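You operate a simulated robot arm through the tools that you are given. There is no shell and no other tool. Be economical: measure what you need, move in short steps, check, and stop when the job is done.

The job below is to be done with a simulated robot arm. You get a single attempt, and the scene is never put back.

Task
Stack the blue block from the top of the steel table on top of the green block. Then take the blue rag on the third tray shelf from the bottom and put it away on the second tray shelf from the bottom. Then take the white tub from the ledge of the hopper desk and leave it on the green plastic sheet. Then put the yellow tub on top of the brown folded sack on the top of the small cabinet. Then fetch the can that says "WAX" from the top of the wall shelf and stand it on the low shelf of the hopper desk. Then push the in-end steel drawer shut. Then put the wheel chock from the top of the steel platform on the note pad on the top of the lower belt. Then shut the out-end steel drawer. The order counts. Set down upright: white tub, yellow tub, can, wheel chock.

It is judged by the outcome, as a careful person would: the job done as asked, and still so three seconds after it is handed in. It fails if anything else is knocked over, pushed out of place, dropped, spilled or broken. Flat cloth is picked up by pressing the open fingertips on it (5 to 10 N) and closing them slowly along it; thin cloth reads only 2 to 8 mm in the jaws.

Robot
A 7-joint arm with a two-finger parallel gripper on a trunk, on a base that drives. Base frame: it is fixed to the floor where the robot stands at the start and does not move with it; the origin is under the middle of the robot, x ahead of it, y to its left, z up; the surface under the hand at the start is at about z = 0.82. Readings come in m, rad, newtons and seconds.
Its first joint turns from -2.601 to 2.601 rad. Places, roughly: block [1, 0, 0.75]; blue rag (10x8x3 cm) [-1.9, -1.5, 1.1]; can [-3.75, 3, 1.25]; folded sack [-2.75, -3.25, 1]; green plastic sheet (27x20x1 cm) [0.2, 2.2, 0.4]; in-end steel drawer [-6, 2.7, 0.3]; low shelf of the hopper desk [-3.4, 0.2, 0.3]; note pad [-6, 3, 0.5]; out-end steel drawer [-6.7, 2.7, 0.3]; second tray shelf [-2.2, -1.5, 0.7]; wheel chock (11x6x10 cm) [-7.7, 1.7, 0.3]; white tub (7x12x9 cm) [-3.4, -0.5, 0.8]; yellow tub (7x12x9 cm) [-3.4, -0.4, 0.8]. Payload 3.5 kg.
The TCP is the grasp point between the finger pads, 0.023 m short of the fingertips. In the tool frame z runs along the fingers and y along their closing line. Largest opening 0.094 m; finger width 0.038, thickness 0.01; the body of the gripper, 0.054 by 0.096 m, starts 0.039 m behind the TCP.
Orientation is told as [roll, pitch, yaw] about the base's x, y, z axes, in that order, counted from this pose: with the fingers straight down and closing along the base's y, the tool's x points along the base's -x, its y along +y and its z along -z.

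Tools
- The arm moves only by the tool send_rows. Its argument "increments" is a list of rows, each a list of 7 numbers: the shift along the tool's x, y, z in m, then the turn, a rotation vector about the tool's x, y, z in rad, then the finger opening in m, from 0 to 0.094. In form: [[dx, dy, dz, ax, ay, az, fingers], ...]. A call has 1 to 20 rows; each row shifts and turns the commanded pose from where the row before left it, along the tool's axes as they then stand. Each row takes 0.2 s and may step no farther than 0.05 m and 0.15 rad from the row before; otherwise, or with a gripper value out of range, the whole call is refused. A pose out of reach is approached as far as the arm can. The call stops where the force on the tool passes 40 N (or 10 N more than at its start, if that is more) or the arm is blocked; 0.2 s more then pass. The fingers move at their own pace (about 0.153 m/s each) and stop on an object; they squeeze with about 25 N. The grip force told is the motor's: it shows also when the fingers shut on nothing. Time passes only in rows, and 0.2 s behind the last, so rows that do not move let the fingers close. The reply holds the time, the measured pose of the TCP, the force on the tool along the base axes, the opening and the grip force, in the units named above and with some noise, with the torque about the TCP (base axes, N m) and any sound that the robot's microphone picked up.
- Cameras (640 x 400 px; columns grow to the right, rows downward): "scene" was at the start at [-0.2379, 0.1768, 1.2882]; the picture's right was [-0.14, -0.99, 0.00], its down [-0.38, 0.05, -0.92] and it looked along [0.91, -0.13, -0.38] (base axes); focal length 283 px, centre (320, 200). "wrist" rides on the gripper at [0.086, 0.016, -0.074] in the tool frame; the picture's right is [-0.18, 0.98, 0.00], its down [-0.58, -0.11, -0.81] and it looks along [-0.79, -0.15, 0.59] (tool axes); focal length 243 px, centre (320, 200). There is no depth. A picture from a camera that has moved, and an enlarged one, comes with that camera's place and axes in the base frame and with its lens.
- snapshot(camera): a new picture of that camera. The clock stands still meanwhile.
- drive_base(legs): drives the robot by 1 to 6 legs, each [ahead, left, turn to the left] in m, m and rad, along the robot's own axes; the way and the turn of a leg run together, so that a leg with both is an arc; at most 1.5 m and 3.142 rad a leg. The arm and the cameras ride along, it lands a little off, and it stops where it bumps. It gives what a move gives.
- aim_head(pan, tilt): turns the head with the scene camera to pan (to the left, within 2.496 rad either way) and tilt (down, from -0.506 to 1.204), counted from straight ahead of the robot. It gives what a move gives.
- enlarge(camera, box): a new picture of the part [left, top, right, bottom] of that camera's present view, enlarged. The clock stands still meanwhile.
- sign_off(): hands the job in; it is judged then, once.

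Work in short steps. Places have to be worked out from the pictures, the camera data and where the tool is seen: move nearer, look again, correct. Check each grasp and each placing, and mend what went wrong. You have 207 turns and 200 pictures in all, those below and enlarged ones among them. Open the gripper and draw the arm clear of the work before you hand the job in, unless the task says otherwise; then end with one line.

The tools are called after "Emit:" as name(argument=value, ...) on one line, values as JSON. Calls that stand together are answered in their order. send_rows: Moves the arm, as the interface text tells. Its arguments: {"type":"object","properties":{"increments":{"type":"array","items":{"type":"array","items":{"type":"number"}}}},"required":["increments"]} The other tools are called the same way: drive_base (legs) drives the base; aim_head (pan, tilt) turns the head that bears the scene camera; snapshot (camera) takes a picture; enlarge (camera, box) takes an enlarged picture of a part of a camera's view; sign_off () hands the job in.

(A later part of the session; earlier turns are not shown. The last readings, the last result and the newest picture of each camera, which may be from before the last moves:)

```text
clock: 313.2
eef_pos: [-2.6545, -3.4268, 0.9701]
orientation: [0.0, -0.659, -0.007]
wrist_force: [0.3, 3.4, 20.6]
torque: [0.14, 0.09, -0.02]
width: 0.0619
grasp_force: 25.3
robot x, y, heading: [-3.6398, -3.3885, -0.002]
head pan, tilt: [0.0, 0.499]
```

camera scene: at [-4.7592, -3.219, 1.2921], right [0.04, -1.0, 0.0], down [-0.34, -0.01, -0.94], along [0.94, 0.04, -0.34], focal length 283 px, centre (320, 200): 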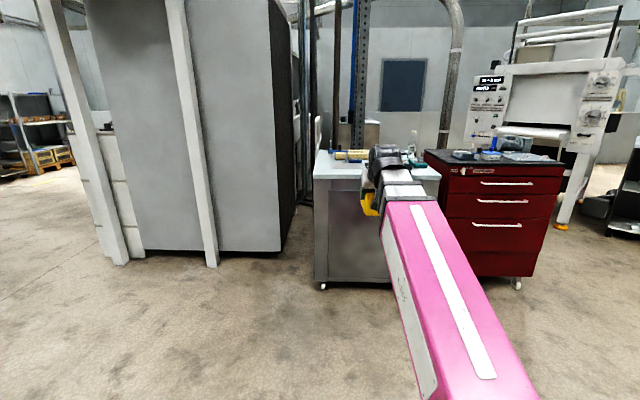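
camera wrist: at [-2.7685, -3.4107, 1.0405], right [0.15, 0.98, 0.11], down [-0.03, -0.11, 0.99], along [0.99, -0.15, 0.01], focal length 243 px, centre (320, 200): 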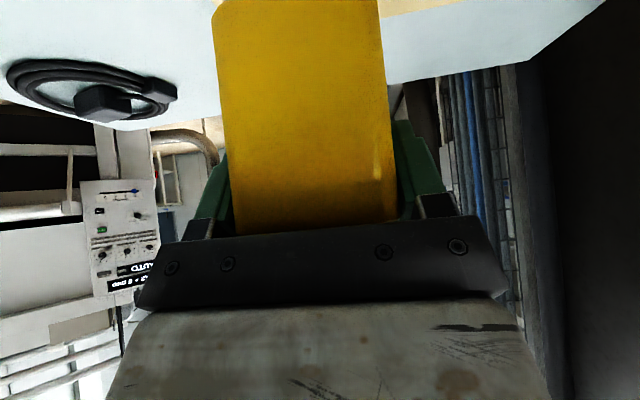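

Contact at 20 N. I release and withdraw along the tool axis, then retract above the clutter.

Emit:
send_rows(increments=[[-0.0009, 0, -0.0012, 0, 0, 0, 0.07], [0, 0, 0, 0, 0, 0, 0.08], [0, 0, 0, 0, 0, 0, 0.08], [0, 0, -0.025, 0, 0, 0, 0.08], [0, 0, -0.03, 0, 0, 0, 0.08], [0, 0, -0.03, 0, 0, 0, 0.08], [0.0312, 0, -0.024, 0, 0, 0, 0.08], [0.0312, 0, -0.024, 0, 0, 0, 0.08], [0.0312, 0, -0.024, 0, 0, 0, 0.08], [0.0312, 0, -0.024, 0, 0, 0, 0.08], [0.0312, 0, -0.024, 0, 0, 0, 0.08], [0.0312, 0, -0.024, 0, 0, 0, 0.08], [0.0312, 0, -0.024, 0, 0, 0, 0.08], [0, 0, 0, 0, 0, 0, 0.08]])

Emit:
enlarge(camera="scene", box=[240, 80, 440, 220])

Emit:
snapshot(camera="wrist")

```text
clock: 316.2
eef_pos: [-2.9829, -3.4259, 1.0369]
orientation: [0.001, -0.655, -0.007]
wrist_force: [0.3, 0.5, -0.6]
torque: [0.01, 0.03, 0.0]
width: 0.0801
grasp_force: 0.1
robot x, y, heading: [-3.6385, -3.3872, 0.0]
head pan, tilt: [0.0, 0.499]
```

```text
2.86 times, centred on (340, 150) of scene
camera zoom: at [-3.8788, -3.198, 1.2785], right [0.0, -1.0, 0.0], down [-0.48, 0.0, -0.88], along [0.88, 0.0, -0.48], focal length 809 px, centre (263, 343)
```

zoom: 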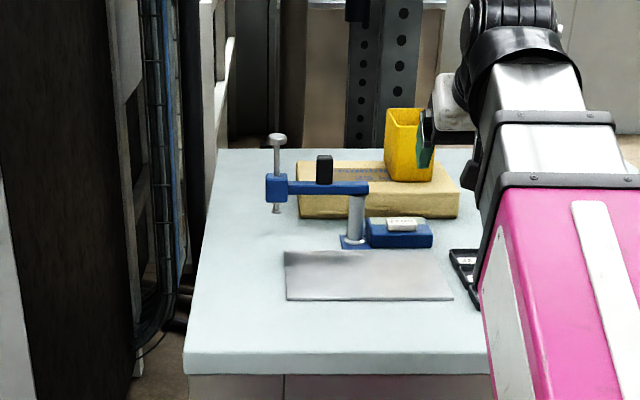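

```text
70 pictures are left
camera wrist: at [-3.097, -3.4088, 1.0446], right [0.15, 0.98, 0.11], down [-0.03, -0.11, 0.99], along [0.99, -0.15, 0.01], focal length 243 px, centre (320, 200)
```

wrist: 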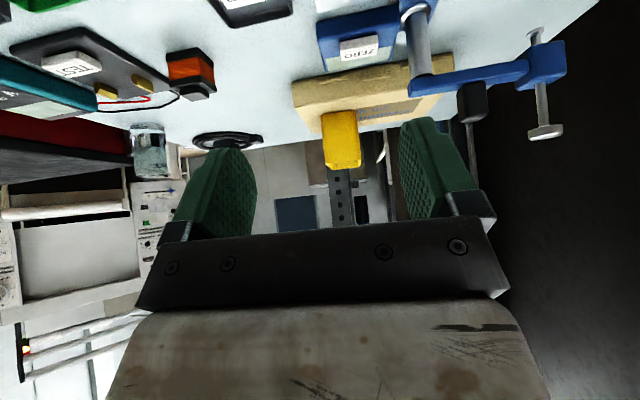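

Yellow tub stands on the sack. Next the WAX can: I back away, turn to face +y, and drive up toward the wall shelf.

Emit:
drive_base(legs=[[-0.86, 0, 0], [0, 0, 1.571], [1.45, 0, 0], [1.45, 0, 0], [1.3, 0, 0]])

Emit:
aim_head(pan=-0.3, tilt=0.2)

Emit:
snapshot(camera="scene")

```text
clock: 344.3
eef_pos: [-4.4584, 1.4835, 1.037]
orientation: [0.0, -0.654, 1.571]
wrist_force: [0.5, 0.2, -0.3]
torque: [0.0, -0.04, 0.0]
width: 0.0801
grasp_force: 0.0
robot x, y, heading: [-4.4968, 0.83, 1.569]
head pan, tilt: [0.0, 0.499]
```

```text
clock: 345.1
eef_pos: [-4.4589, 1.4833, 1.038]
orientation: [-0.001, -0.656, 1.571]
wrist_force: [-0.3, -0.5, -1.1]
torque: [0.01, 0.0, -0.02]
width: 0.08
grasp_force: 0.0
robot x, y, heading: [-4.4904, 0.8261, 1.576]
head pan, tilt: [-0.3, 0.201]
```

```text
69 pictures are left
camera scene: at [-4.6541, 0.5835, 1.3061], right [0.96, -0.29, 0.0], down [-0.06, -0.19, -0.98], along [0.29, 0.94, -0.2], focal length 283 px, centre (320, 200)
```

scene: 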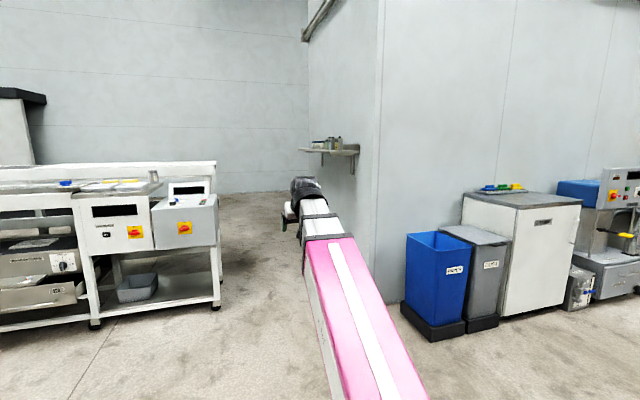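

The wall shelf is seen on a wall facing -x. I zoom in to identify the can.

Emit:
enlarge(camera="scene", box=[280, 115, 400, 190])

```text
5.33 times, centred on (340, 152) of scene
camera zoom: at [-4.6541, 0.5835, 1.3061], right [0.96, -0.29, 0.0], down [-0.06, -0.19, -0.98], along [0.29, 0.94, -0.2], focal length 1510 px, centre (213, 453)
```

zoom: 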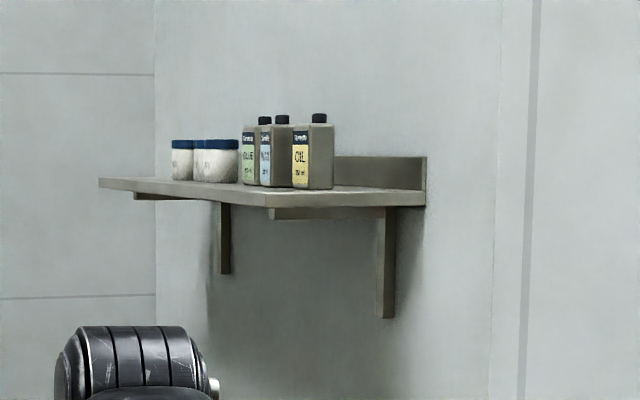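

Three flasks stand there: GLUE, the middle one (WAX?), OIL. I drive nearer, staying between the belt table and the wall, and look again.

Emit:
drive_base(legs=[[1.3, -0.1, 0], [0, 0, -0.6]])

Emit:
aim_head(pan=0.0, tilt=0.1)

Emit:
snapshot(camera="scene")

```text
clock: 353.4
eef_pos: [-3.9847, 2.649, 1.038]
orientation: [0.0, -0.656, 0.953]
wrist_force: [0.4, -0.8, 0.0]
torque: [-0.01, -0.03, -0.01]
width: 0.0802
grasp_force: 0.1
robot x, y, heading: [-4.3923, 2.1301, 0.963]
head pan, tilt: [-0.3, 0.201]
```

```text
clock: 354.2
eef_pos: [-3.9843, 2.6478, 1.0367]
orientation: [0.001, -0.655, 0.954]
wrist_force: [-0.3, 0.2, 0.6]
torque: [0.01, -0.07, 0.02]
width: 0.0801
grasp_force: 0.1
robot x, y, heading: [-4.3947, 2.129, 0.959]
head pan, tilt: [0.0, 0.099]
```

```text
67 pictures are left
camera scene: at [-4.6822, 2.0445, 1.3155], right [0.82, -0.57, 0.0], down [-0.06, -0.08, -0.99], along [0.57, 0.81, -0.1], focal length 283 px, centre (320, 200)
```

scene: 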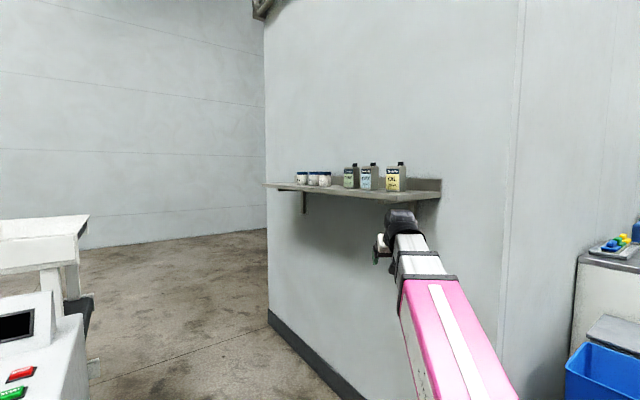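

Emit:
enlarge(camera="scene", box=[260, 145, 460, 225])

Emit:
snapshot(camera="wrist")

```text
3.20 times, centred on (360, 185) of scene
camera zoom: at [-4.6822, 2.0445, 1.3155], right [0.82, -0.57, 0.0], down [-0.06, -0.08, -0.99], along [0.57, 0.81, -0.1], focal length 906 px, centre (192, 248)
```

zoom: 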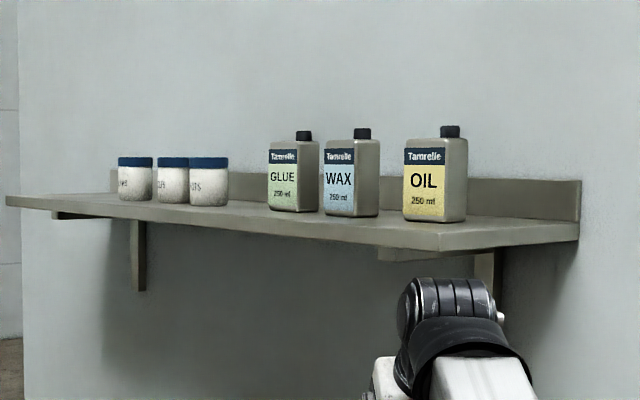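

```text
65 pictures are left
camera wrist: at [-4.063, 2.5644, 1.0446], right [-0.72, 0.69, 0.11], down [0.07, -0.09, 0.99], along [0.69, 0.72, 0.01], focal length 243 px, centre (320, 200)
```

wrist: 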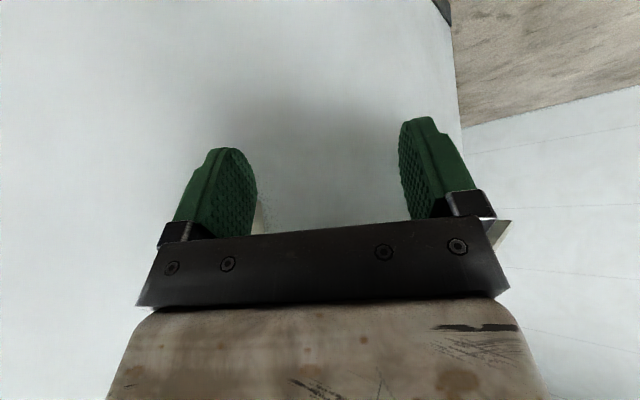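

The middle one is WAX: about 5.4 cm (y) × 4.4 cm (x), faces at x≈-3.849, y 2.869–2.923, on shelf z≈1.24; GLUE is 5 cm and OIL 8 cm away. I square the base to +y, raise the arm to z≈1.31 with the tool tilted 1.0 rad.

Emit:
drive_base(legs=[[0, 0, 0.611], [0, 0.08, 0]])

Emit:
send_rows(increments=[[0, 0, 0, 0, -0.115, 0, 0.08], [0, 0, 0, 0, -0.115, 0, 0.08], [0, 0, 0, 0, -0.115, 0, 0.08], [-0.0263, 0, -0.0305, 0, 0, 0, 0.08], [-0.0263, 0, -0.0305, 0, 0, 0, 0.08], [-0.0263, 0, -0.0305, 0, 0, 0, 0.08], [-0.0263, 0, -0.0305, 0, 0, 0, 0.08], [-0.0263, 0, -0.0305, 0, 0, 0, 0.08], [-0.0263, 0, -0.0305, 0, 0, 0, 0.08], [-0.0263, 0, -0.0305, 0, 0, 0, 0.08], [0, 0, 0, 0, 0, 0, 0.08]])

```text
clock: 356.9
eef_pos: [-4.4362, 2.7882, 1.0372]
orientation: [0.0, -0.655, 1.567]
wrist_force: [-0.2, -0.5, 0.2]
torque: [0.01, 0.01, 0.01]
width: 0.0802
grasp_force: 0.1
robot x, y, heading: [-4.4708, 2.13, 1.574]
head pan, tilt: [0.0, 0.099]
```

```text
clock: 359.3
eef_pos: [-4.435, 2.7068, 1.3087]
orientation: [-0.002, -1.001, 1.566]
wrist_force: [0.0, 0.1, -0.4]
torque: [0.01, 0.01, -0.03]
width: 0.08
grasp_force: 0.0
robot x, y, heading: [-4.4662, 2.1272, 1.574]
head pan, tilt: [0.0, 0.099]
```

Raised. Now I swing the arm 90° to the right (toward +x), level.

Emit:
send_rows(increments=[[0.001, -0.0475, -0.0016, 0.0693, 0, 0.0445, 0.08], [0.001, -0.0475, -0.0016, 0.0693, 0, 0.0445, 0.08], [0.001, -0.0475, -0.0016, 0.0693, 0, 0.0445, 0.08], [0.001, -0.0475, -0.0016, 0.0693, 0, 0.0445, 0.08], [0.001, -0.0475, -0.0016, 0.0693, 0, 0.0445, 0.08], [0.001, -0.0475, -0.0016, 0.0693, 0, 0.0445, 0.08], [0.001, -0.0475, -0.0016, 0.0693, 0, 0.0445, 0.08], [0.001, -0.0475, -0.0016, 0.0693, 0, 0.0445, 0.08], [0.001, -0.0475, -0.0016, 0.0693, 0, 0.0445, 0.08], [0.001, -0.0475, -0.0016, 0.0693, 0, 0.0445, 0.08], [0.001, -0.0475, -0.0016, 0.0693, 0, 0.0445, 0.08], [0.001, -0.0475, -0.0016, 0.0693, 0, 0.0445, 0.08], [0.001, -0.0475, -0.0016, 0.0693, 0, 0.0445, 0.08], [0.001, -0.0475, -0.0016, 0.0693, 0, 0.0445, 0.08], [0.001, -0.0475, -0.0016, 0.0693, 0, 0.0445, 0.08], [0.001, -0.0475, -0.0016, 0.0693, 0, 0.0445, 0.08], [0.001, -0.0475, -0.0016, 0.0693, 0, 0.0445, 0.08], [0.001, -0.0475, -0.0016, 0.0693, 0, 0.0445, 0.08], [0.001, -0.0475, -0.0016, 0.0693, 0, 0.0445, 0.08], [0, 0, 0, 0, 0, 0, 0.08]])

Emit:
aim_head(pan=-0.6, tilt=0.15)

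Emit:
snapshot(camera="scene")

```text
clock: 363.5
eef_pos: [-3.8608, 2.1306, 1.307]
orientation: [0.001, -1.0, -0.001]
wrist_force: [0.3, -0.1, 0.0]
torque: [0.03, 0.0, -0.01]
width: 0.0799
grasp_force: 0.0
robot x, y, heading: [-4.4736, 2.1273, 1.569]
head pan, tilt: [0.0, 0.099]
```

```text
clock: 364.5
eef_pos: [-3.8603, 2.1312, 1.3057]
orientation: [0.002, -1.0, 0.002]
wrist_force: [0.0, -0.4, 0.3]
torque: [-0.02, 0.0, 0.03]
width: 0.0801
grasp_force: 0.1
robot x, y, heading: [-4.4753, 2.1313, 1.57]
head pan, tilt: [-0.6, 0.15]
```

```text
64 pictures are left
camera scene: at [-4.6092, 1.8767, 1.3109], right [0.83, -0.56, 0.0], down [-0.08, -0.12, -0.99], along [0.56, 0.82, -0.15], focal length 283 px, centre (320, 200)
```

scene: 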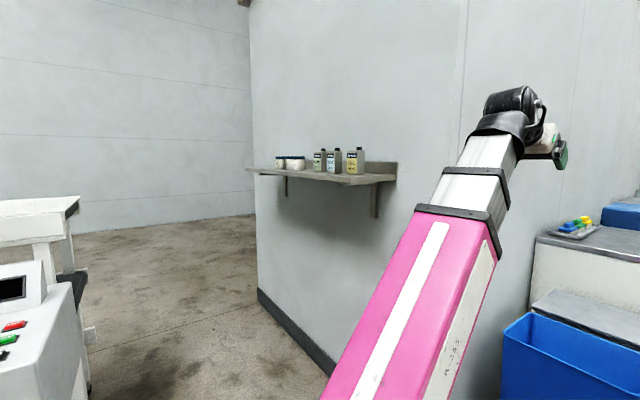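

I retract the hand 13 cm, nudge the base 5 cm right (away from the belt table), then drive ahead 0.7 m along the shelf.

Emit:
send_rows(increments=[[0.0243, 0, -0.0379, 0, 0, 0, 0.08], [0.0243, 0, -0.0379, 0, 0, 0, 0.08], [0.0243, 0, -0.0379, 0, 0, 0, 0.08], [0, 0, 0, 0, 0, 0, 0.08]])

Emit:
drive_base(legs=[[0, -0.05, 0], [0.7, 0, 0]])

Emit:
snapshot(camera="wrist")

```text
clock: 365.5
eef_pos: [-3.9431, 2.1378, 1.2614]
orientation: [-0.001, -0.999, 0.001]
wrist_force: [0.4, -0.2, -0.3]
torque: [0.01, 0.0, -0.02]
width: 0.0802
grasp_force: 0.1
out of reach, approached as far as the arm can: row 1, 2, 3
robot x, y, heading: [-4.4717, 2.1292, 1.57]
head pan, tilt: [-0.6, 0.15]
```

```text
clock: 368.8
eef_pos: [-3.8938, 2.6105, 1.2621]
orientation: [-0.043, -1.005, 0.007]
wrist_force: [-7.2, -27.7, 7.7]
torque: [-0.27, 0.15, 0.27]
width: 0.0675
grasp_force: 0.0
robot x, y, heading: [-4.4194, 2.6111, 1.569]
head pan, tilt: [-0.6, 0.15]
stopped in leg 2: the force on the tool passed its limit at 67 N (the readings are from after the stop); the commanded pose is now the measured one
```

```text
63 pictures are left
camera wrist: at [-4.0021, 2.6284, 1.23], right [0.13, 0.98, 0.13], down [-0.37, -0.08, 0.93], along [0.92, -0.17, 0.35], focal length 243 px, centre (320, 200)
```

wrist: 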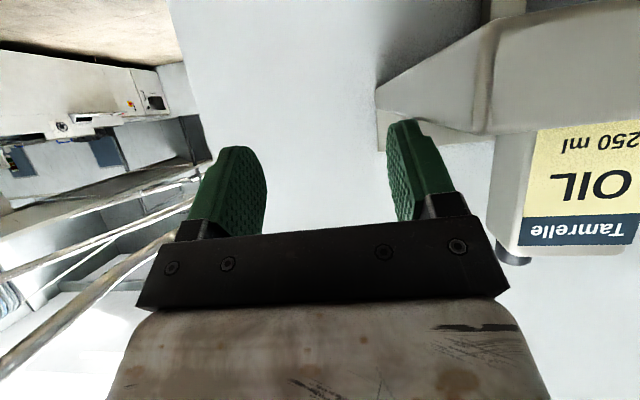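

The arm sagged (boom elevation limit) and a finger touched the shelf's end. I back the base away first, and check the flasks.

Emit:
drive_base(legs=[[-0.36, 0, 0]])

Emit:
snapshot(camera="scene")

```text
clock: 371.1
eef_pos: [-3.8951, 2.25, 1.2611]
orientation: [-0.035, -1.001, 0.004]
wrist_force: [1.3, -0.3, 0.2]
torque: [-0.01, 0.0, 0.02]
width: 0.08
grasp_force: 0.1
robot x, y, heading: [-4.4212, 2.2537, 1.563]
head pan, tilt: [-0.6, 0.15]
```

```text
62 pictures are left
camera scene: at [-4.5612, 1.9985, 1.3108], right [0.82, -0.57, 0.0], down [-0.09, -0.12, -0.99], along [0.56, 0.81, -0.15], focal length 283 px, centre (320, 200)
```

scene: 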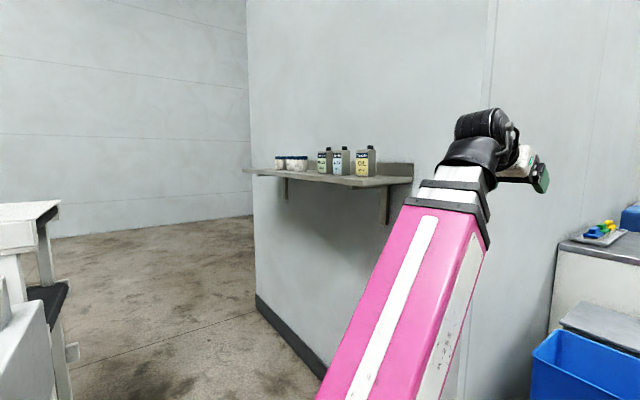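

The flasks are undisturbed. I move the hand in +y and then raise it, staying within reach, with yaw held at 0.

Emit:
send_rows(increments=[[0, 0.045, 0, -0.01, 0, 0.015, 0.08], [0, 0.045, 0, -0.009, 0, 0.015, 0.08], [0, 0.045, 0, 0, 0, 0, 0.08], [0, 0.045, 0, 0, 0, 0, 0.08], [0, 0.045, 0, 0, 0, 0, 0.08], [0, 0.045, 0, 0, 0, 0, 0.08], [-0.021, 0, -0.0135, 0, 0, 0, 0.08], [-0.021, 0, -0.0135, 0, 0, 0, 0.08], [0, 0, 0, 0, 0, 0, 0.08]])

Emit:
snapshot(camera="wrist")

```text
clock: 373.1
eef_pos: [-3.886, 2.5205, 1.3142]
orientation: [0.028, -1.002, -0.05]
wrist_force: [0.3, 1.3, 0.4]
torque: [0.01, 0.03, 0.03]
width: 0.0798
grasp_force: 0.1
robot x, y, heading: [-4.4223, 2.2524, 1.565]
head pan, tilt: [-0.6, 0.15]
```

```text
61 pictures are left
camera wrist: at [-3.9955, 2.5401, 1.2821], right [0.12, 0.98, 0.17], down [-0.37, -0.11, 0.92], along [0.92, -0.18, 0.35], focal length 243 px, centre (320, 200)
```

wrist: 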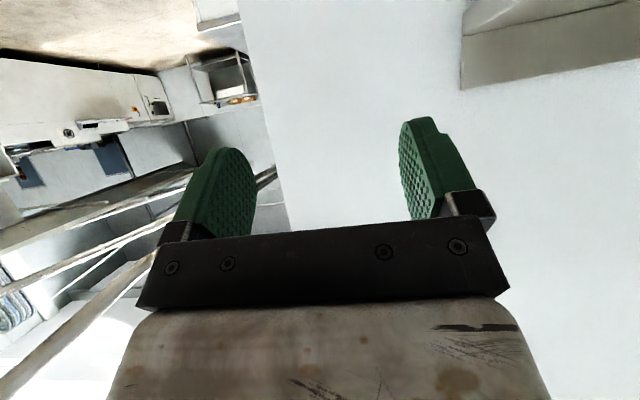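

Orientation is slightly skewed; I correct it while moving along y to in front of the WAX flask, staying at x≈-3.935.

Emit:
send_rows(increments=[[0.0068, 0.03, -0.0105, -0.014, 0, -0.027, 0.08], [0.0068, 0.042, -0.0105, 0, 0, 0, 0.08], [0.0068, 0.042, -0.0105, 0, 0, 0, 0.08], [0.0068, 0.042, -0.0105, 0, 0, 0, 0.08], [0, 0.042, 0, 0, 0, 0, 0.08], [0, 0.042, 0, 0, 0, 0, 0.08], [0, 0.042, 0, 0, 0, 0, 0.08], [0, 0.042, 0, 0, 0, 0, 0.08], [0, 0.042, 0, 0, 0, 0, 0.08], [0, 0, 0, 0, 0, 0, 0.08]])

Emit:
snapshot(camera="wrist")

Emit:
enlarge(camera="scene", box=[220, 90, 460, 240])

```text
clock: 375.3
eef_pos: [-3.9367, 2.8867, 1.3127]
orientation: [0.001, -1.003, -0.001]
wrist_force: [-0.4, 0.1, -0.8]
torque: [0.0, 0.01, -0.02]
width: 0.0799
grasp_force: 0.0
robot x, y, heading: [-4.4244, 2.2508, 1.569]
head pan, tilt: [-0.6, 0.15]
```

```text
60 pictures are left
camera wrist: at [-4.0466, 2.902, 1.2821], right [0.1, 0.98, 0.16], down [-0.37, -0.11, 0.92], along [0.93, -0.15, 0.35], focal length 243 px, centre (320, 200)
```

wrist: 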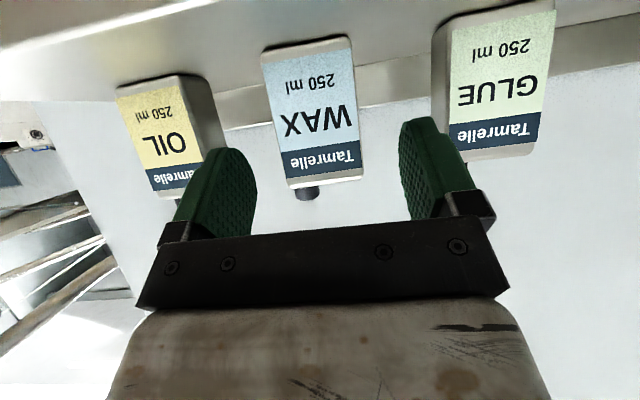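

```text
2.67 times, centred on (340, 165) of scene
camera zoom: at [-4.5612, 1.9985, 1.3109], right [0.82, -0.57, 0.0], down [-0.09, -0.12, -0.99], along [0.56, 0.81, -0.15], focal length 755 px, centre (267, 293)
```

zoom: 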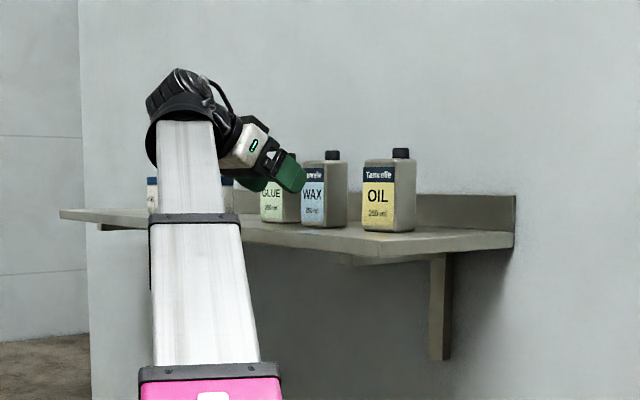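

WAX is centred at y≈2.878, with clear gaps on both sides. I shift 9 mm and advance 0.10 m to straddle it.

Emit:
send_rows(increments=[[0, -0.009, 0, 0, 0, 0, 0.082], [-0.018, 0, 0.028, 0, 0, 0, 0.082], [-0.018, 0, 0.028, 0, 0, 0, 0.082], [-0.018, 0, 0.028, 0, 0, 0, 0.082], [0, 0, 0, 0, 0, 0, 0.082]])

Emit:
snapshot(camera="wrist")

```text
clock: 376.5
eef_pos: [-3.8375, 2.878, 1.3128]
orientation: [0.002, -1.002, 0.0]
wrist_force: [-0.1, -0.5, 1.1]
torque: [0.0, -0.01, -0.03]
width: 0.0819
grasp_force: 0.0
robot x, y, heading: [-4.4234, 2.2526, 1.566]
head pan, tilt: [-0.6, 0.15]
```

```text
58 pictures are left
camera wrist: at [-3.9466, 2.8926, 1.2815], right [0.1, 0.98, 0.16], down [-0.37, -0.11, 0.92], along [0.93, -0.15, 0.35], focal length 243 px, centre (320, 200)
```

wrist: 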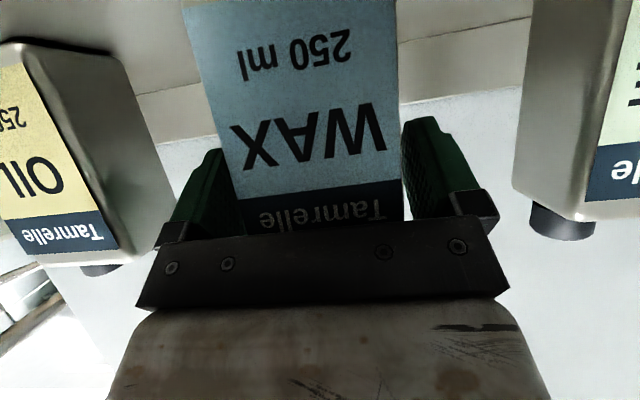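

The flask is between the fingers. I close and lift.

Emit:
send_rows(increments=[[0, 0, 0, 0, 0, 0, 0.07], [0, 0, 0, 0, 0, 0, 0.06], [0, 0, 0, 0, 0, 0, 0.045], [0, 0, 0, 0, 0, 0, 0.035], [0, 0, 0, 0, 0, 0, 0.035]])

Emit:
send_rows(increments=[[-0.0168, 0, -0.0108, 0, 0, 0, 0.03], [-0.0168, 0, -0.0108, 0, 0, 0, 0.03], [0, 0, 0, 0, 0, 0, 0.03]])

Emit:
snapshot(camera="wrist")

```text
clock: 377.7
eef_pos: [-3.8373, 2.8769, 1.3124]
orientation: [0.001, -1.004, 0.001]
wrist_force: [0.5, 0.2, 0.8]
torque: [-0.23, -0.07, 0.01]
width: 0.0621
grasp_force: 24.9
robot x, y, heading: [-4.4254, 2.2527, 1.566]
head pan, tilt: [-0.6, 0.15]
```

```text
clock: 378.5
eef_pos: [-3.8371, 2.8766, 1.3531]
orientation: [0.002, -1.001, 0.0]
wrist_force: [-0.8, 0.0, -2.5]
torque: [-0.01, -0.02, 0.04]
width: 0.0624
grasp_force: 25.4
robot x, y, heading: [-4.4237, 2.2515, 1.565]
head pan, tilt: [-0.6, 0.15]
```

```text
57 pictures are left
camera wrist: at [-3.9471, 2.8927, 1.3218], right [0.1, 0.98, 0.16], down [-0.37, -0.11, 0.92], along [0.93, -0.15, 0.35], focal length 243 px, centre (320, 200)
```

wrist: 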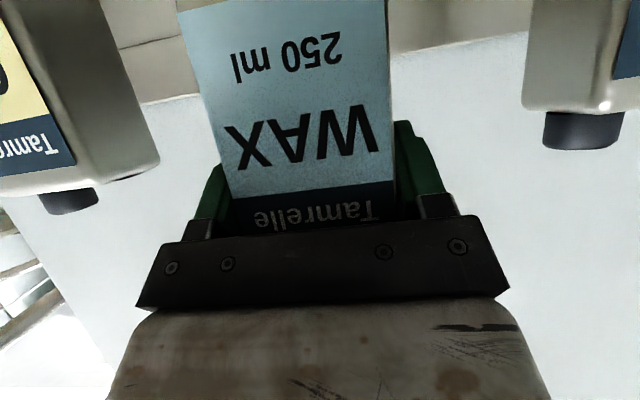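

WAX flask is gripped (62 mm) and lifted. I retract from the shelf and drive straight back into open space.

Emit:
send_rows(increments=[[0.018, 0, -0.028, 0, 0, 0, 0.03], [0.018, 0, -0.028, 0, 0, 0, 0.03], [0.018, 0, -0.028, 0, 0, 0, 0.03], [0, 0, 0, 0, 0, 0, 0.03]])

Emit:
drive_base(legs=[[-1.0, 0, 0]])

Emit:
send_rows(increments=[[0.0083, 0.0252, -0.0129, -0.0696, 0, -0.0447, 0.03], [0.0083, 0.0252, -0.0129, -0.0696, 0, -0.0447, 0.03], [0.0083, 0.0252, -0.0129, -0.0696, 0, -0.0447, 0.03], [0.0083, 0.0252, -0.0129, -0.0696, 0, -0.0447, 0.03], [0.0083, 0.0252, -0.0129, -0.0696, 0, -0.0447, 0.03], [0.0083, 0.0252, -0.0129, -0.0696, 0, -0.0447, 0.03], [0.0083, 0.0252, -0.0129, -0.0696, 0, -0.0447, 0.03], [0.0083, 0.0252, -0.0129, -0.0696, 0, -0.0447, 0.03], [0.0083, 0.0252, -0.0129, -0.0696, 0, -0.0447, 0.03], [0.0083, 0.0252, -0.0129, -0.0696, 0, -0.0447, 0.03], [0.0083, 0.0252, -0.0129, -0.0696, 0, -0.0447, 0.03], [0.0083, 0.0252, -0.0129, -0.0696, 0, -0.0447, 0.03], [0.0083, 0.0252, -0.0129, -0.0696, 0, -0.0447, 0.03], [0.0083, 0.0252, -0.0129, -0.0696, 0, -0.0447, 0.03], [0.0083, 0.0252, -0.0129, -0.0696, 0, -0.0447, 0.03], [0.0083, 0.0252, -0.0129, -0.0696, 0, -0.0447, 0.03], [0.0083, 0.0252, -0.0129, -0.0696, 0, -0.0447, 0.03], [0.0083, 0.0252, -0.0129, -0.0696, 0, -0.0447, 0.03], [0.0083, 0.0252, -0.0129, -0.0696, 0, -0.0447, 0.03], [0, 0, 0, 0, 0, 0, 0.03]])

```text
clock: 379.5
eef_pos: [-3.9371, 2.8746, 1.3537]
orientation: [0.002, -1.003, 0.002]
wrist_force: [-0.1, 0.6, -2.4]
torque: [0.02, -0.04, 0.01]
width: 0.062
grasp_force: 25.1
robot x, y, heading: [-4.4251, 2.2496, 1.563]
head pan, tilt: [-0.6, 0.15]
```

```text
clock: 384.7
eef_pos: [-3.9439, 1.8774, 1.3548]
orientation: [0.0, -1.003, 0.009]
wrist_force: [-0.7, -0.2, -2.0]
torque: [-0.02, -0.02, 0.04]
width: 0.0619
grasp_force: 25.3
robot x, y, heading: [-4.4222, 1.2482, 1.571]
head pan, tilt: [-0.6, 0.15]
```

```text
clock: 388.9
eef_pos: [-4.4294, 2.0117, 1.3533]
orientation: [-0.005, -1.003, 1.587]
wrist_force: [0.6, 1.3, -3.4]
torque: [0.04, 0.04, 0.03]
width: 0.0619
grasp_force: 24.7
robot x, y, heading: [-4.4254, 1.2563, 1.57]
head pan, tilt: [-0.6, 0.15]
```

The hand now points straight ahead. I lower it to z≈1.0, turn to face -x and reverse toward the front side of the desk.

Emit:
send_rows(increments=[[0.0402, 0, 0.0184, 0, 0, 0, 0.03], [0.0402, 0, 0.0184, 0, 0, 0, 0.03], [0.0402, 0, 0.0184, 0, 0, 0, 0.03], [0.0402, 0, 0.0184, 0, 0, 0, 0.03], [0.0402, 0, 0.0184, 0, 0, 0, 0.03], [0.0402, 0, 0.0184, 0, 0, 0, 0.03], [0.0402, 0, 0.0184, 0, 0, 0, 0.03], [0.0402, 0, 0.0184, 0, 0, 0, 0.03], [0, 0, 0, 0, 0, 0, 0.03]])

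Emit:
drive_base(legs=[[0, 0, 1.571], [-1.2, 0, 0], [-1.15, 0, 0], [0, 1.15, 0]])

Emit:
aim_head(pan=0.0, tilt=0.55)

Emit:
snapshot(camera="scene")

```text
clock: 390.9
eef_pos: [-4.4297, 1.9631, 1.0015]
orientation: [-0.005, -1.002, 1.585]
wrist_force: [0.3, 0.3, -3.2]
torque: [0.01, 0.04, 0.0]
width: 0.0617
grasp_force: 24.9
robot x, y, heading: [-4.4248, 1.2479, 1.574]
head pan, tilt: [-0.6, 0.15]
```

```text
clock: 411.8
eef_pos: [-2.7727, 0.1273, 1.0024]
orientation: [-0.008, -1.002, 3.138]
wrist_force: [-0.1, 0.1, -2.6]
torque: [0.0, 0.02, -0.05]
width: 0.062
grasp_force: 25.1
robot x, y, heading: [-2.0597, 0.1241, 3.127]
head pan, tilt: [-0.6, 0.15]
```

```text
clock: 412.8
eef_pos: [-2.7723, 0.1275, 1.0023]
orientation: [-0.007, -1.001, 3.139]
wrist_force: [0.2, 0.3, -3.1]
torque: [-0.01, 0.02, -0.01]
width: 0.0617
grasp_force: 25.6
robot x, y, heading: [-2.0592, 0.1209, 3.124]
head pan, tilt: [0.0, 0.55]
```

```text
56 pictures are left
camera scene: at [-1.8221, -0.0734, 1.2739], right [0.02, 1.0, 0.0], down [0.52, -0.01, -0.85], along [-0.85, 0.01, -0.52], focal length 283 px, centre (320, 200)
```

scene: 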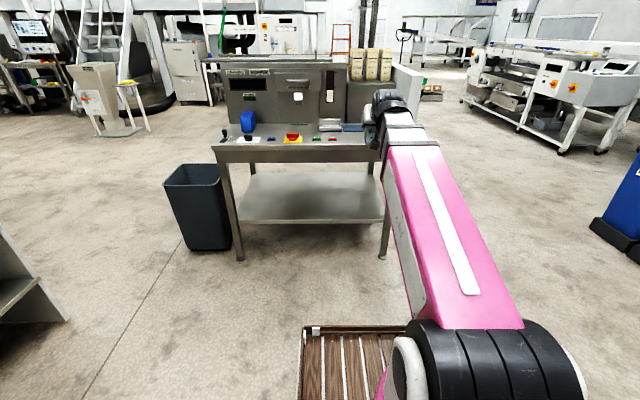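

Low shelf: z≈0.306, front edge x≈-3.17, y -0.55…0.35, empty; desk underside ≈0.69. I lower the arm here to z≈0.43, then drive in.

Emit:
send_rows(increments=[[0.0369, 0, 0.0237, 0, 0, 0, 0.03], [0.0369, 0, 0.0237, 0, 0, 0, 0.03], [0.0369, 0, 0.0237, 0, 0, 0, 0.03], [0.0369, 0, 0.0237, 0, 0, 0, 0.03], [0.0369, 0, 0.0237, 0, 0, 0, 0.03], [0.0369, 0, 0.0237, 0, 0, 0, 0.03], [0.0369, 0, 0.0237, 0, 0, 0, 0.03], [0.0369, 0, 0.0237, 0, 0, 0, 0.03], [0.0369, 0, 0.0237, 0, 0, 0, 0.03], [0.0369, 0, 0.0237, 0, 0, 0, 0.03], [0.0369, 0, 0.0237, 0, 0, 0, 0.03], [0.0369, 0, 0.0237, 0, 0, 0, 0.03], [0.0369, 0, 0.0237, 0, 0, 0, 0.03], [0, 0, 0, 0, 0, 0, 0.03]])

Emit:
snapshot(camera="wrist")

```text
clock: 415.8
eef_pos: [-2.7717, 0.1279, 0.4317]
orientation: [-0.007, -1.001, 3.138]
wrist_force: [-0.1, 0.3, -2.1]
torque: [-0.02, 0.0, 0.02]
width: 0.0619
grasp_force: 24.7
robot x, y, heading: [-2.0635, 0.122, 3.126]
head pan, tilt: [0.0, 0.55]
```

```text
55 pictures are left
camera wrist: at [-2.6617, 0.1121, 0.4005], right [-0.11, -0.98, 0.15], down [0.37, 0.1, 0.92], along [-0.92, 0.16, 0.35], focal length 243 px, centre (320, 200)
```

wrist: 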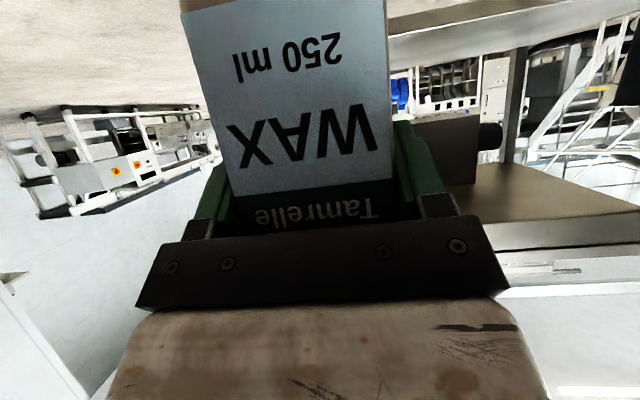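

I shift 12 cm left (toward the shelf's middle) and drive 0.44 m in.

Emit:
drive_base(legs=[[0, 0.12, 0.014], [0.44, 0, 0]])

Emit:
snapshot(camera="wrist")

Emit:
snapshot(camera="scene")

```text
clock: 419.3
eef_pos: [-3.2115, -0.0013, 0.4312]
orientation: [-0.008, -1.002, -3.133]
wrist_force: [0.0, 0.3, -3.1]
torque: [0.0, 0.04, -0.02]
width: 0.062
grasp_force: 24.9
robot x, y, heading: [-2.5057, 0.0011, 3.14]
head pan, tilt: [0.0, 0.55]
```

```text
54 pictures are left
camera wrist: at [-3.1027, -0.0166, 0.4007], right [-0.1, -0.98, 0.15], down [0.36, 0.11, 0.92], along [-0.93, 0.14, 0.35], focal length 243 px, centre (320, 200)
```

wrist: 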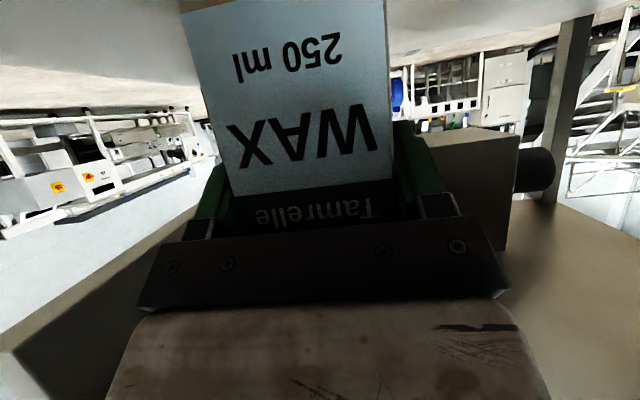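

```text
53 pictures are left
camera scene: at [-2.261, -0.1922, 1.2739], right [0.0, 1.0, 0.0], down [0.52, 0.0, -0.85], along [-0.85, 0.0, -0.52], focal length 283 px, centre (320, 200)
```

scene: 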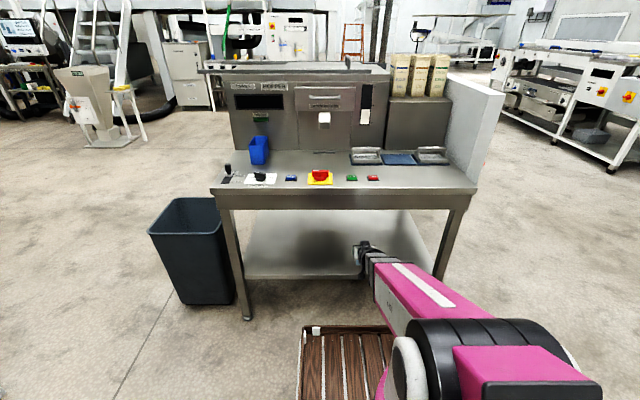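

Under the desk and clear. I extend 9 cm and lower to contact.

Emit:
send_rows(increments=[[-0.0243, 0, 0.0379, 0, 0, 0, 0.03], [-0.0243, 0, 0.0379, 0, 0, 0, 0.03], [0.0168, 0, 0.0108, 0, 0, 0, 0.03], [0.0168, 0, 0.0108, 0, 0, 0, 0.03], [0.0034, 0, 0.0022, 0, 0, 0, 0.03], [0, 0, 0, 0, 0, 0, 0.03]])

```text
clock: 420.7
eef_pos: [-3.3021, -0.0005, 0.3876]
orientation: [-0.009, -1.001, -3.132]
wrist_force: [-0.4, 0.8, -2.3]
torque: [-0.01, -0.01, 0.03]
width: 0.0619
grasp_force: 25.1
robot x, y, heading: [-2.5046, -0.0048, 3.139]
head pan, tilt: [0.0, 0.55]
```

Emit:
send_rows(increments=[[0.0025, 0, 0.0016, 0, 0, 0, 0.03], [0.0025, 0, 0.0016, 0, 0, 0, 0.03], [0.0025, 0, 0.0016, 0, 0, 0, 0.03], [0.0025, 0, 0.0016, 0, 0, 0, 0.03], [0, 0, 0, 0, 0, 0, 0.03]])

```text
clock: 421.9
eef_pos: [-3.3023, -0.0003, 0.3759]
orientation: [-0.007, -1.0, -3.135]
wrist_force: [-0.1, 0.2, -2.1]
torque: [0.02, -0.01, -0.04]
width: 0.0618
grasp_force: 24.5
robot x, y, heading: [-2.5027, -0.0027, 3.138]
head pan, tilt: [0.0, 0.55]
```

Still no contact; I go on in 3 mm steps.

Emit:
send_rows(increments=[[0.0025, 0, 0.0016, 0, 0, 0, 0.03], [0.0025, 0, 0.0016, 0, 0, 0, 0.03], [0.0025, 0, 0.0016, 0, 0, 0, 0.03], [0.0025, 0, 0.0016, 0, 0, 0, 0.03], [0, 0, 0, 0, 0, 0, 0.03]])

Emit:
enlarge(camera="scene", box=[300, 180, 460, 300])

```text
clock: 423.2
eef_pos: [-3.3023, 0.0006, 0.3677]
orientation: [-0.005, -1.007, -3.14]
wrist_force: [0.6, -0.9, 5.3]
torque: [-0.33, 0.01, 0.06]
width: 0.062
grasp_force: 25.1
robot x, y, heading: [-2.4996, 0.0003, 3.139]
head pan, tilt: [0.0, 0.55]
stopped in row 5: the force on the tool passed its limit at 41 N (the readings are from after the stop); the commanded pose is now the measured one
```

```text
3.33 times, centred on (380, 240) of scene
camera zoom: at [-2.2607, -0.1922, 1.2739], right [0.0, 1.0, 0.0], down [0.52, 0.0, -0.85], along [-0.85, 0.0, -0.52], focal length 944 px, centre (120, 67)
```

zoom: 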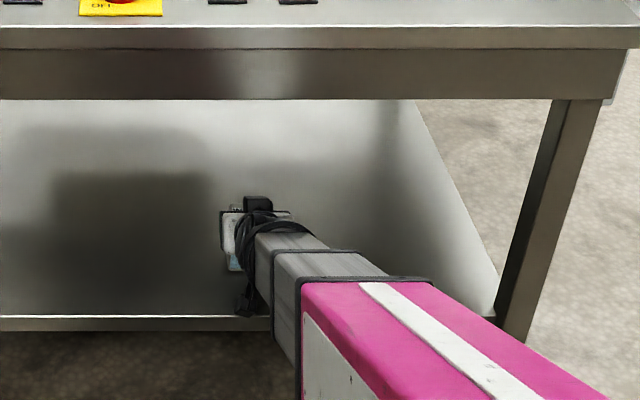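

Contact. I open and back the hand out horizontally, then drive back.

Emit:
send_rows(increments=[[-0.0005, 0, -0.0003, 0, 0, 0, 0.07], [0, 0, 0, 0, 0, 0, 0.082], [0, 0, 0, 0, 0, 0, 0.082], [0.0162, 0, -0.0252, 0, 0, 0, 0.082], [0.0243, 0, -0.0379, 0, 0, 0, 0.082], [0.0162, 0, -0.0252, 0, 0, 0, 0.082], [0, 0, 0, 0, 0, 0, 0.082]])

Emit:
drive_base(legs=[[-0.4, 0, 0]])

Emit:
snapshot(camera="scene")

```text
clock: 424.8
eef_pos: [-3.1986, -0.0003, 0.3678]
orientation: [-0.004, -1.005, -3.138]
wrist_force: [-0.3, 0.6, -0.7]
torque: [-0.01, 0.0, 0.01]
width: 0.0821
grasp_force: 0.1
robot x, y, heading: [-2.4972, -0.0045, 3.142]
head pan, tilt: [0.0, 0.55]
```

```text
clock: 427.2
eef_pos: [-2.8042, -0.0034, 0.3681]
orientation: [-0.005, -1.005, -3.135]
wrist_force: [-1.1, 0.2, 0.0]
torque: [0.02, 0.0, 0.0]
width: 0.0821
grasp_force: 0.1
robot x, y, heading: [-2.106, -0.0044, 3.139]
head pan, tilt: [0.0, 0.55]
```

```text
51 pictures are left
camera scene: at [-1.8654, -0.1929, 1.2739], right [0.0, 1.0, 0.0], down [0.52, 0.0, -0.85], along [-0.85, 0.0, -0.52], focal length 283 px, centre (320, 200)
```

scene: 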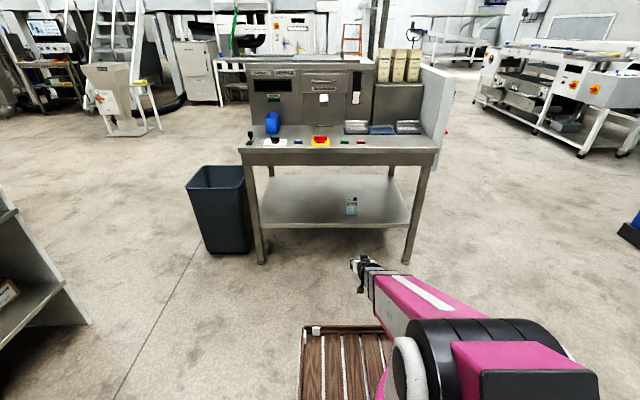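

WAX stands on the low shelf. Next the drawers under the belt: I raise the arm a bit and drive along y≈1.25 to x≈-6, then face +y.

Emit:
send_rows(increments=[[-0.035, 0, -0.0225, 0, 0, 0, 0.04], [-0.035, 0, -0.0225, 0, 0, 0, 0.04], [-0.035, 0, -0.0225, 0, 0, 0, 0.04], [-0.035, 0, -0.0225, 0, 0, 0, 0.04], [-0.035, 0, -0.0225, 0, 0, 0, 0.04], [-0.035, 0, -0.0225, 0, 0, 0, 0.04]])

Emit:
drive_base(legs=[[0, -1.25, 0], [1.3, 0, 0], [1.3, 0, 0], [1.3, 0, 0], [0, 0, -1.571]])

Emit:
aim_head(pan=0.0, tilt=0.35)

Emit:
snapshot(camera="scene")

```text
clock: 428.6
eef_pos: [-2.8011, -0.0019, 0.6162]
orientation: [-0.007, -1.006, -3.134]
wrist_force: [0.1, 0.0, 0.9]
torque: [-0.03, 0.0, 0.04]
width: 0.0398
grasp_force: 0.1
robot x, y, heading: [-2.1059, -0.0047, 3.141]
head pan, tilt: [0.0, 0.55]
```

```text
clock: 457.1
eef_pos: [-5.991, 1.9133, 0.6148]
orientation: [-0.008, -1.005, 1.578]
wrist_force: [0.1, -0.3, 0.4]
torque: [-0.02, 0.01, -0.02]
width: 0.0401
grasp_force: 0.1
robot x, y, heading: [-5.9928, 1.2192, 1.567]
head pan, tilt: [0.0, 0.55]
```

```text
clock: 457.8
eef_pos: [-5.9912, 1.9133, 0.6154]
orientation: [-0.009, -1.006, 1.578]
wrist_force: [-0.1, -0.2, 0.2]
torque: [0.03, 0.02, 0.0]
width: 0.04
grasp_force: 0.1
robot x, y, heading: [-5.9942, 1.2178, 1.569]
head pan, tilt: [0.0, 0.351]
```

```text
50 pictures are left
camera scene: at [-6.182, 0.9809, 1.2921], right [1.0, 0.0, 0.0], down [0.0, -0.34, -0.94], along [0.0, 0.94, -0.34], focal length 283 px, centre (320, 200)
```

scene: 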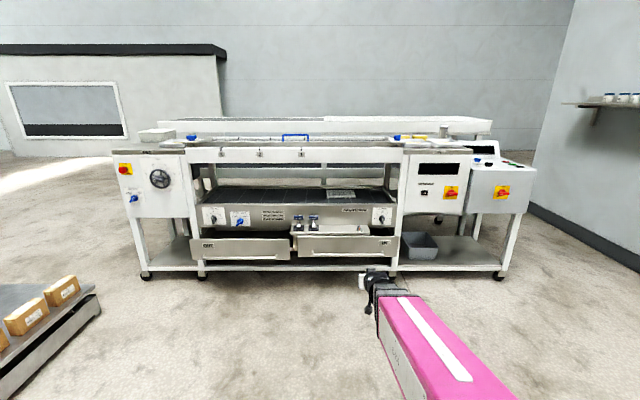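

Emit:
enlarge(camera="scene", box=[180, 140, 420, 290])

```text
2.67 times, centred on (300, 215) of scene
camera zoom: at [-6.182, 0.9809, 1.2921], right [1.0, 0.0, 0.0], down [0.0, -0.34, -0.94], along [0.0, 0.94, -0.34], focal length 755 px, centre (373, 160)
```

zoom: 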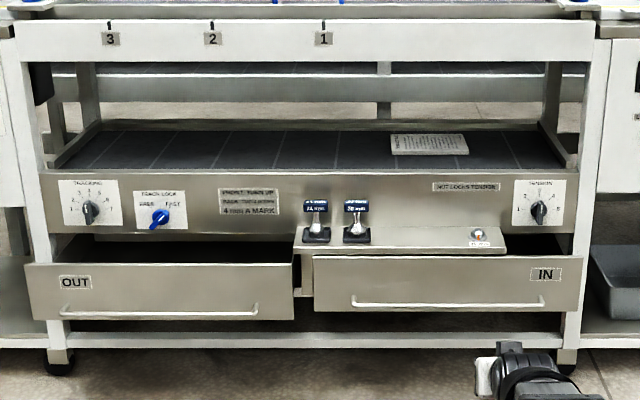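

Both drawers (OUT left, IN right) stand ajar. I take a wrist view for range.

Emit:
snapshot(camera="wrist")

```text
48 pictures are left
camera wrist: at [-6.0067, 1.8046, 0.5828], right [-0.98, 0.1, 0.15], down [0.11, -0.37, 0.92], along [0.15, 0.92, 0.35], focal length 243 px, centre (320, 200)
```

wrist: 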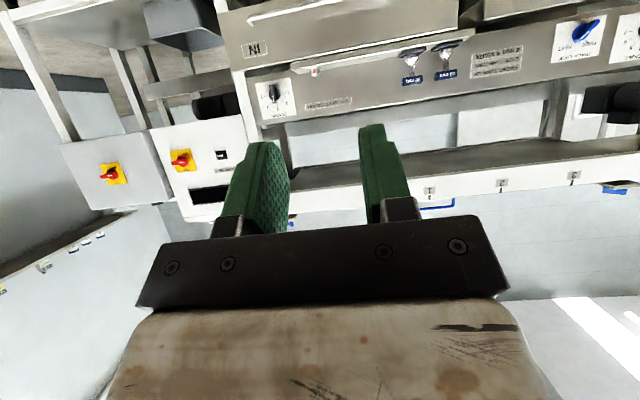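

IN drawer face is at y≈2.658, x -6.33…-5.66, z 0.28–0.43. I'll push near x≈-5.80, z≈0.37 with closed fingers. I strafe right, lower and level the hand.

Emit:
send_rows(increments=[[0, 0, 0, 0, -0.1, 0, 0], [0, 0, 0, 0, -0.1, 0, 0], [0, 0, 0, 0, -0.1, 0, 0], [0.0393, 0, 0.0109, 0, 0, 0, 0], [0.0393, 0, 0.0109, 0, 0, 0, 0], [0.0393, 0, 0.0109, 0, 0, 0, 0], [0.0393, 0, 0.0109, 0, 0, 0, 0], [0.0393, 0, 0.0109, 0, 0, 0, 0], [0.0393, 0, 0.0109, 0, 0, 0, 0], [0, 0, 0, 0, 0, 0, 0]])

Emit:
drive_base(legs=[[0, -0.19, 0], [0.6, 0, 0]])

Emit:
snapshot(camera="scene")

```text
clock: 460.0
eef_pos: [-5.9893, 1.9153, 0.3691]
orientation: [-0.013, -1.303, 1.584]
wrist_force: [0.0, 0.7, -0.1]
torque: [-0.01, -0.01, 0.01]
width: 0.0
grasp_force: 24.9
robot x, y, heading: [-5.9937, 1.2195, 1.57]
head pan, tilt: [0.0, 0.351]
```

```text
clock: 464.6
eef_pos: [-5.8041, 2.5174, 0.3705]
orientation: [-0.013, -1.307, 1.59]
wrist_force: [0.2, -0.5, 0.2]
torque: [-0.01, -0.02, 0.0]
width: 0.0
grasp_force: 25.2
robot x, y, heading: [-5.8024, 1.8206, 1.576]
head pan, tilt: [0.0, 0.351]
```

```text
47 pictures are left
camera scene: at [-5.9919, 1.5816, 1.2921], right [1.0, 0.0, 0.0], down [0.0, -0.34, -0.94], along [0.0, 0.94, -0.34], focal length 283 px, centre (320, 200)
```

scene: 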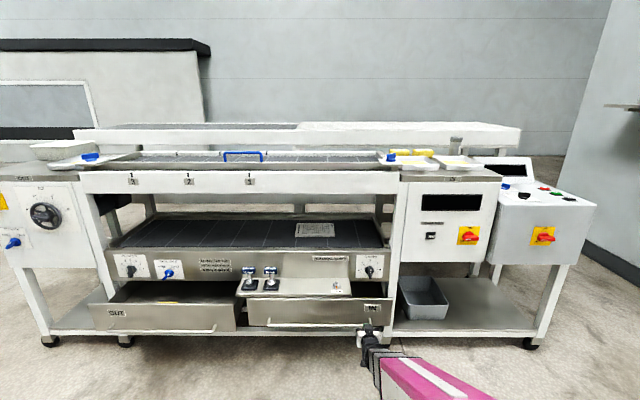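

In front of the IN drawer. I extend until contact and begin pushing.

Emit:
send_rows(increments=[[-0.0079, 0, 0.029, 0, 0, 0, 0], [-0.0079, 0, 0.029, 0, 0, 0, 0], [-0.0079, 0, 0.029, 0, 0, 0, 0], [-0.0053, 0, 0.0193, 0, 0, 0, 0], [-0.0053, 0, 0.0193, 0, 0, 0, 0], [0, 0, 0, 0, 0, 0, 0]])

```text
clock: 466.0
eef_pos: [-5.8048, 2.6488, 0.3722]
orientation: [-0.013, -1.306, 1.59]
wrist_force: [-0.2, 0.1, -0.6]
torque: [0.0, 0.02, 0.03]
width: 0.0001
grasp_force: 25.0
robot x, y, heading: [-5.8024, 1.8187, 1.576]
head pan, tilt: [0.0, 0.351]
```

No significant force yet (tip y≈2.67). I continue in small steps.

Emit:
send_rows(increments=[[-0.0053, 0, 0.0193, 0, 0, 0, 0], [-0.0053, 0, 0.0193, 0, 0, 0, 0], [-0.0053, 0, 0.0193, 0, 0, 0, 0], [0, 0, 0, 0, 0, 0, 0]])

Emit:
enlarge(camera="scene", box=[80, 200, 480, 360])

```text
clock: 467.0
eef_pos: [-5.8046, 2.7093, 0.3705]
orientation: [-0.013, -1.305, 1.591]
wrist_force: [0.2, -0.3, 0.5]
torque: [-0.01, 0.01, -0.01]
width: 0.0
grasp_force: 25.3
robot x, y, heading: [-5.8014, 1.8218, 1.574]
head pan, tilt: [0.0, 0.351]
```

```text
1.60 times, centred on (280, 280) of scene
camera zoom: at [-5.9919, 1.5816, 1.2921], right [1.0, 0.0, 0.0], down [0.0, -0.34, -0.94], along [0.0, 0.94, -0.34], focal length 453 px, centre (384, 72)
```

zoom: 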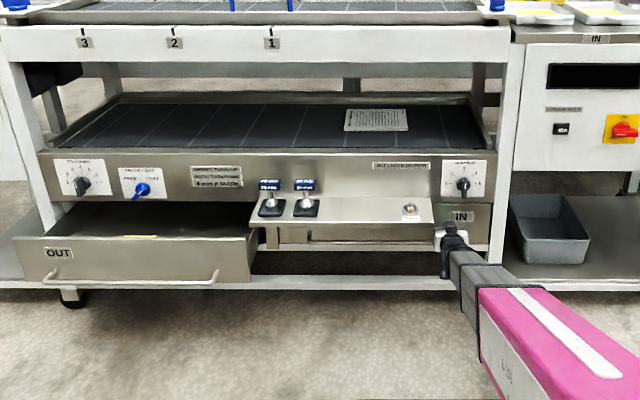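

The IN drawer is sliding in easily. I keep pushing until it stops.

Emit:
send_rows(increments=[[-0.0053, 0, 0.0193, 0, 0, 0, 0], [-0.0053, 0, 0.0193, 0, 0, 0, 0], [-0.0053, 0, 0.0193, 0, 0, 0, 0], [-0.0053, 0, 0.0193, 0, 0, 0, 0], [0, 0, 0, 0, 0, 0, 0]])

Emit:
enlarge(camera="scene", box=[80, 200, 480, 360])

```text
clock: 467.3
eef_pos: [-5.8041, 2.7137, 0.3706]
orientation: [-0.012, -1.302, 1.591]
wrist_force: [-1.2, -3.6, 0.5]
torque: [0.07, -0.01, 0.01]
width: 0.0
grasp_force: 25.3
robot x, y, heading: [-5.8022, 1.8209, 1.574]
head pan, tilt: [0.0, 0.351]
stopped in row 1: the force on the tool passed its limit at 70 N (the readings are from after the stop); the commanded pose is now the measured one
```

```text
1.60 times, centred on (280, 280) of scene
camera zoom: at [-5.9919, 1.5812, 1.2921], right [1.0, 0.0, 0.0], down [0.0, -0.34, -0.94], along [0.0, 0.94, -0.34], focal length 453 px, centre (384, 72)
```

zoom: 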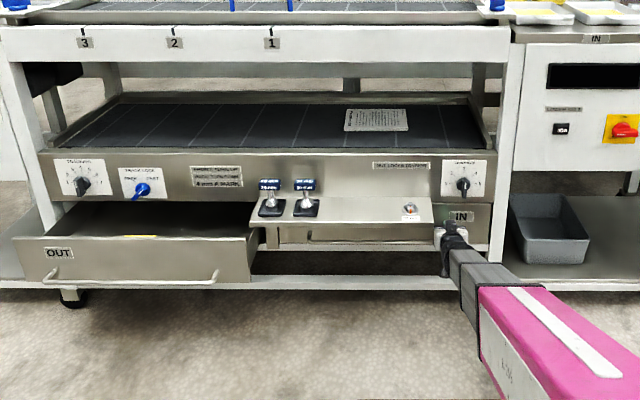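

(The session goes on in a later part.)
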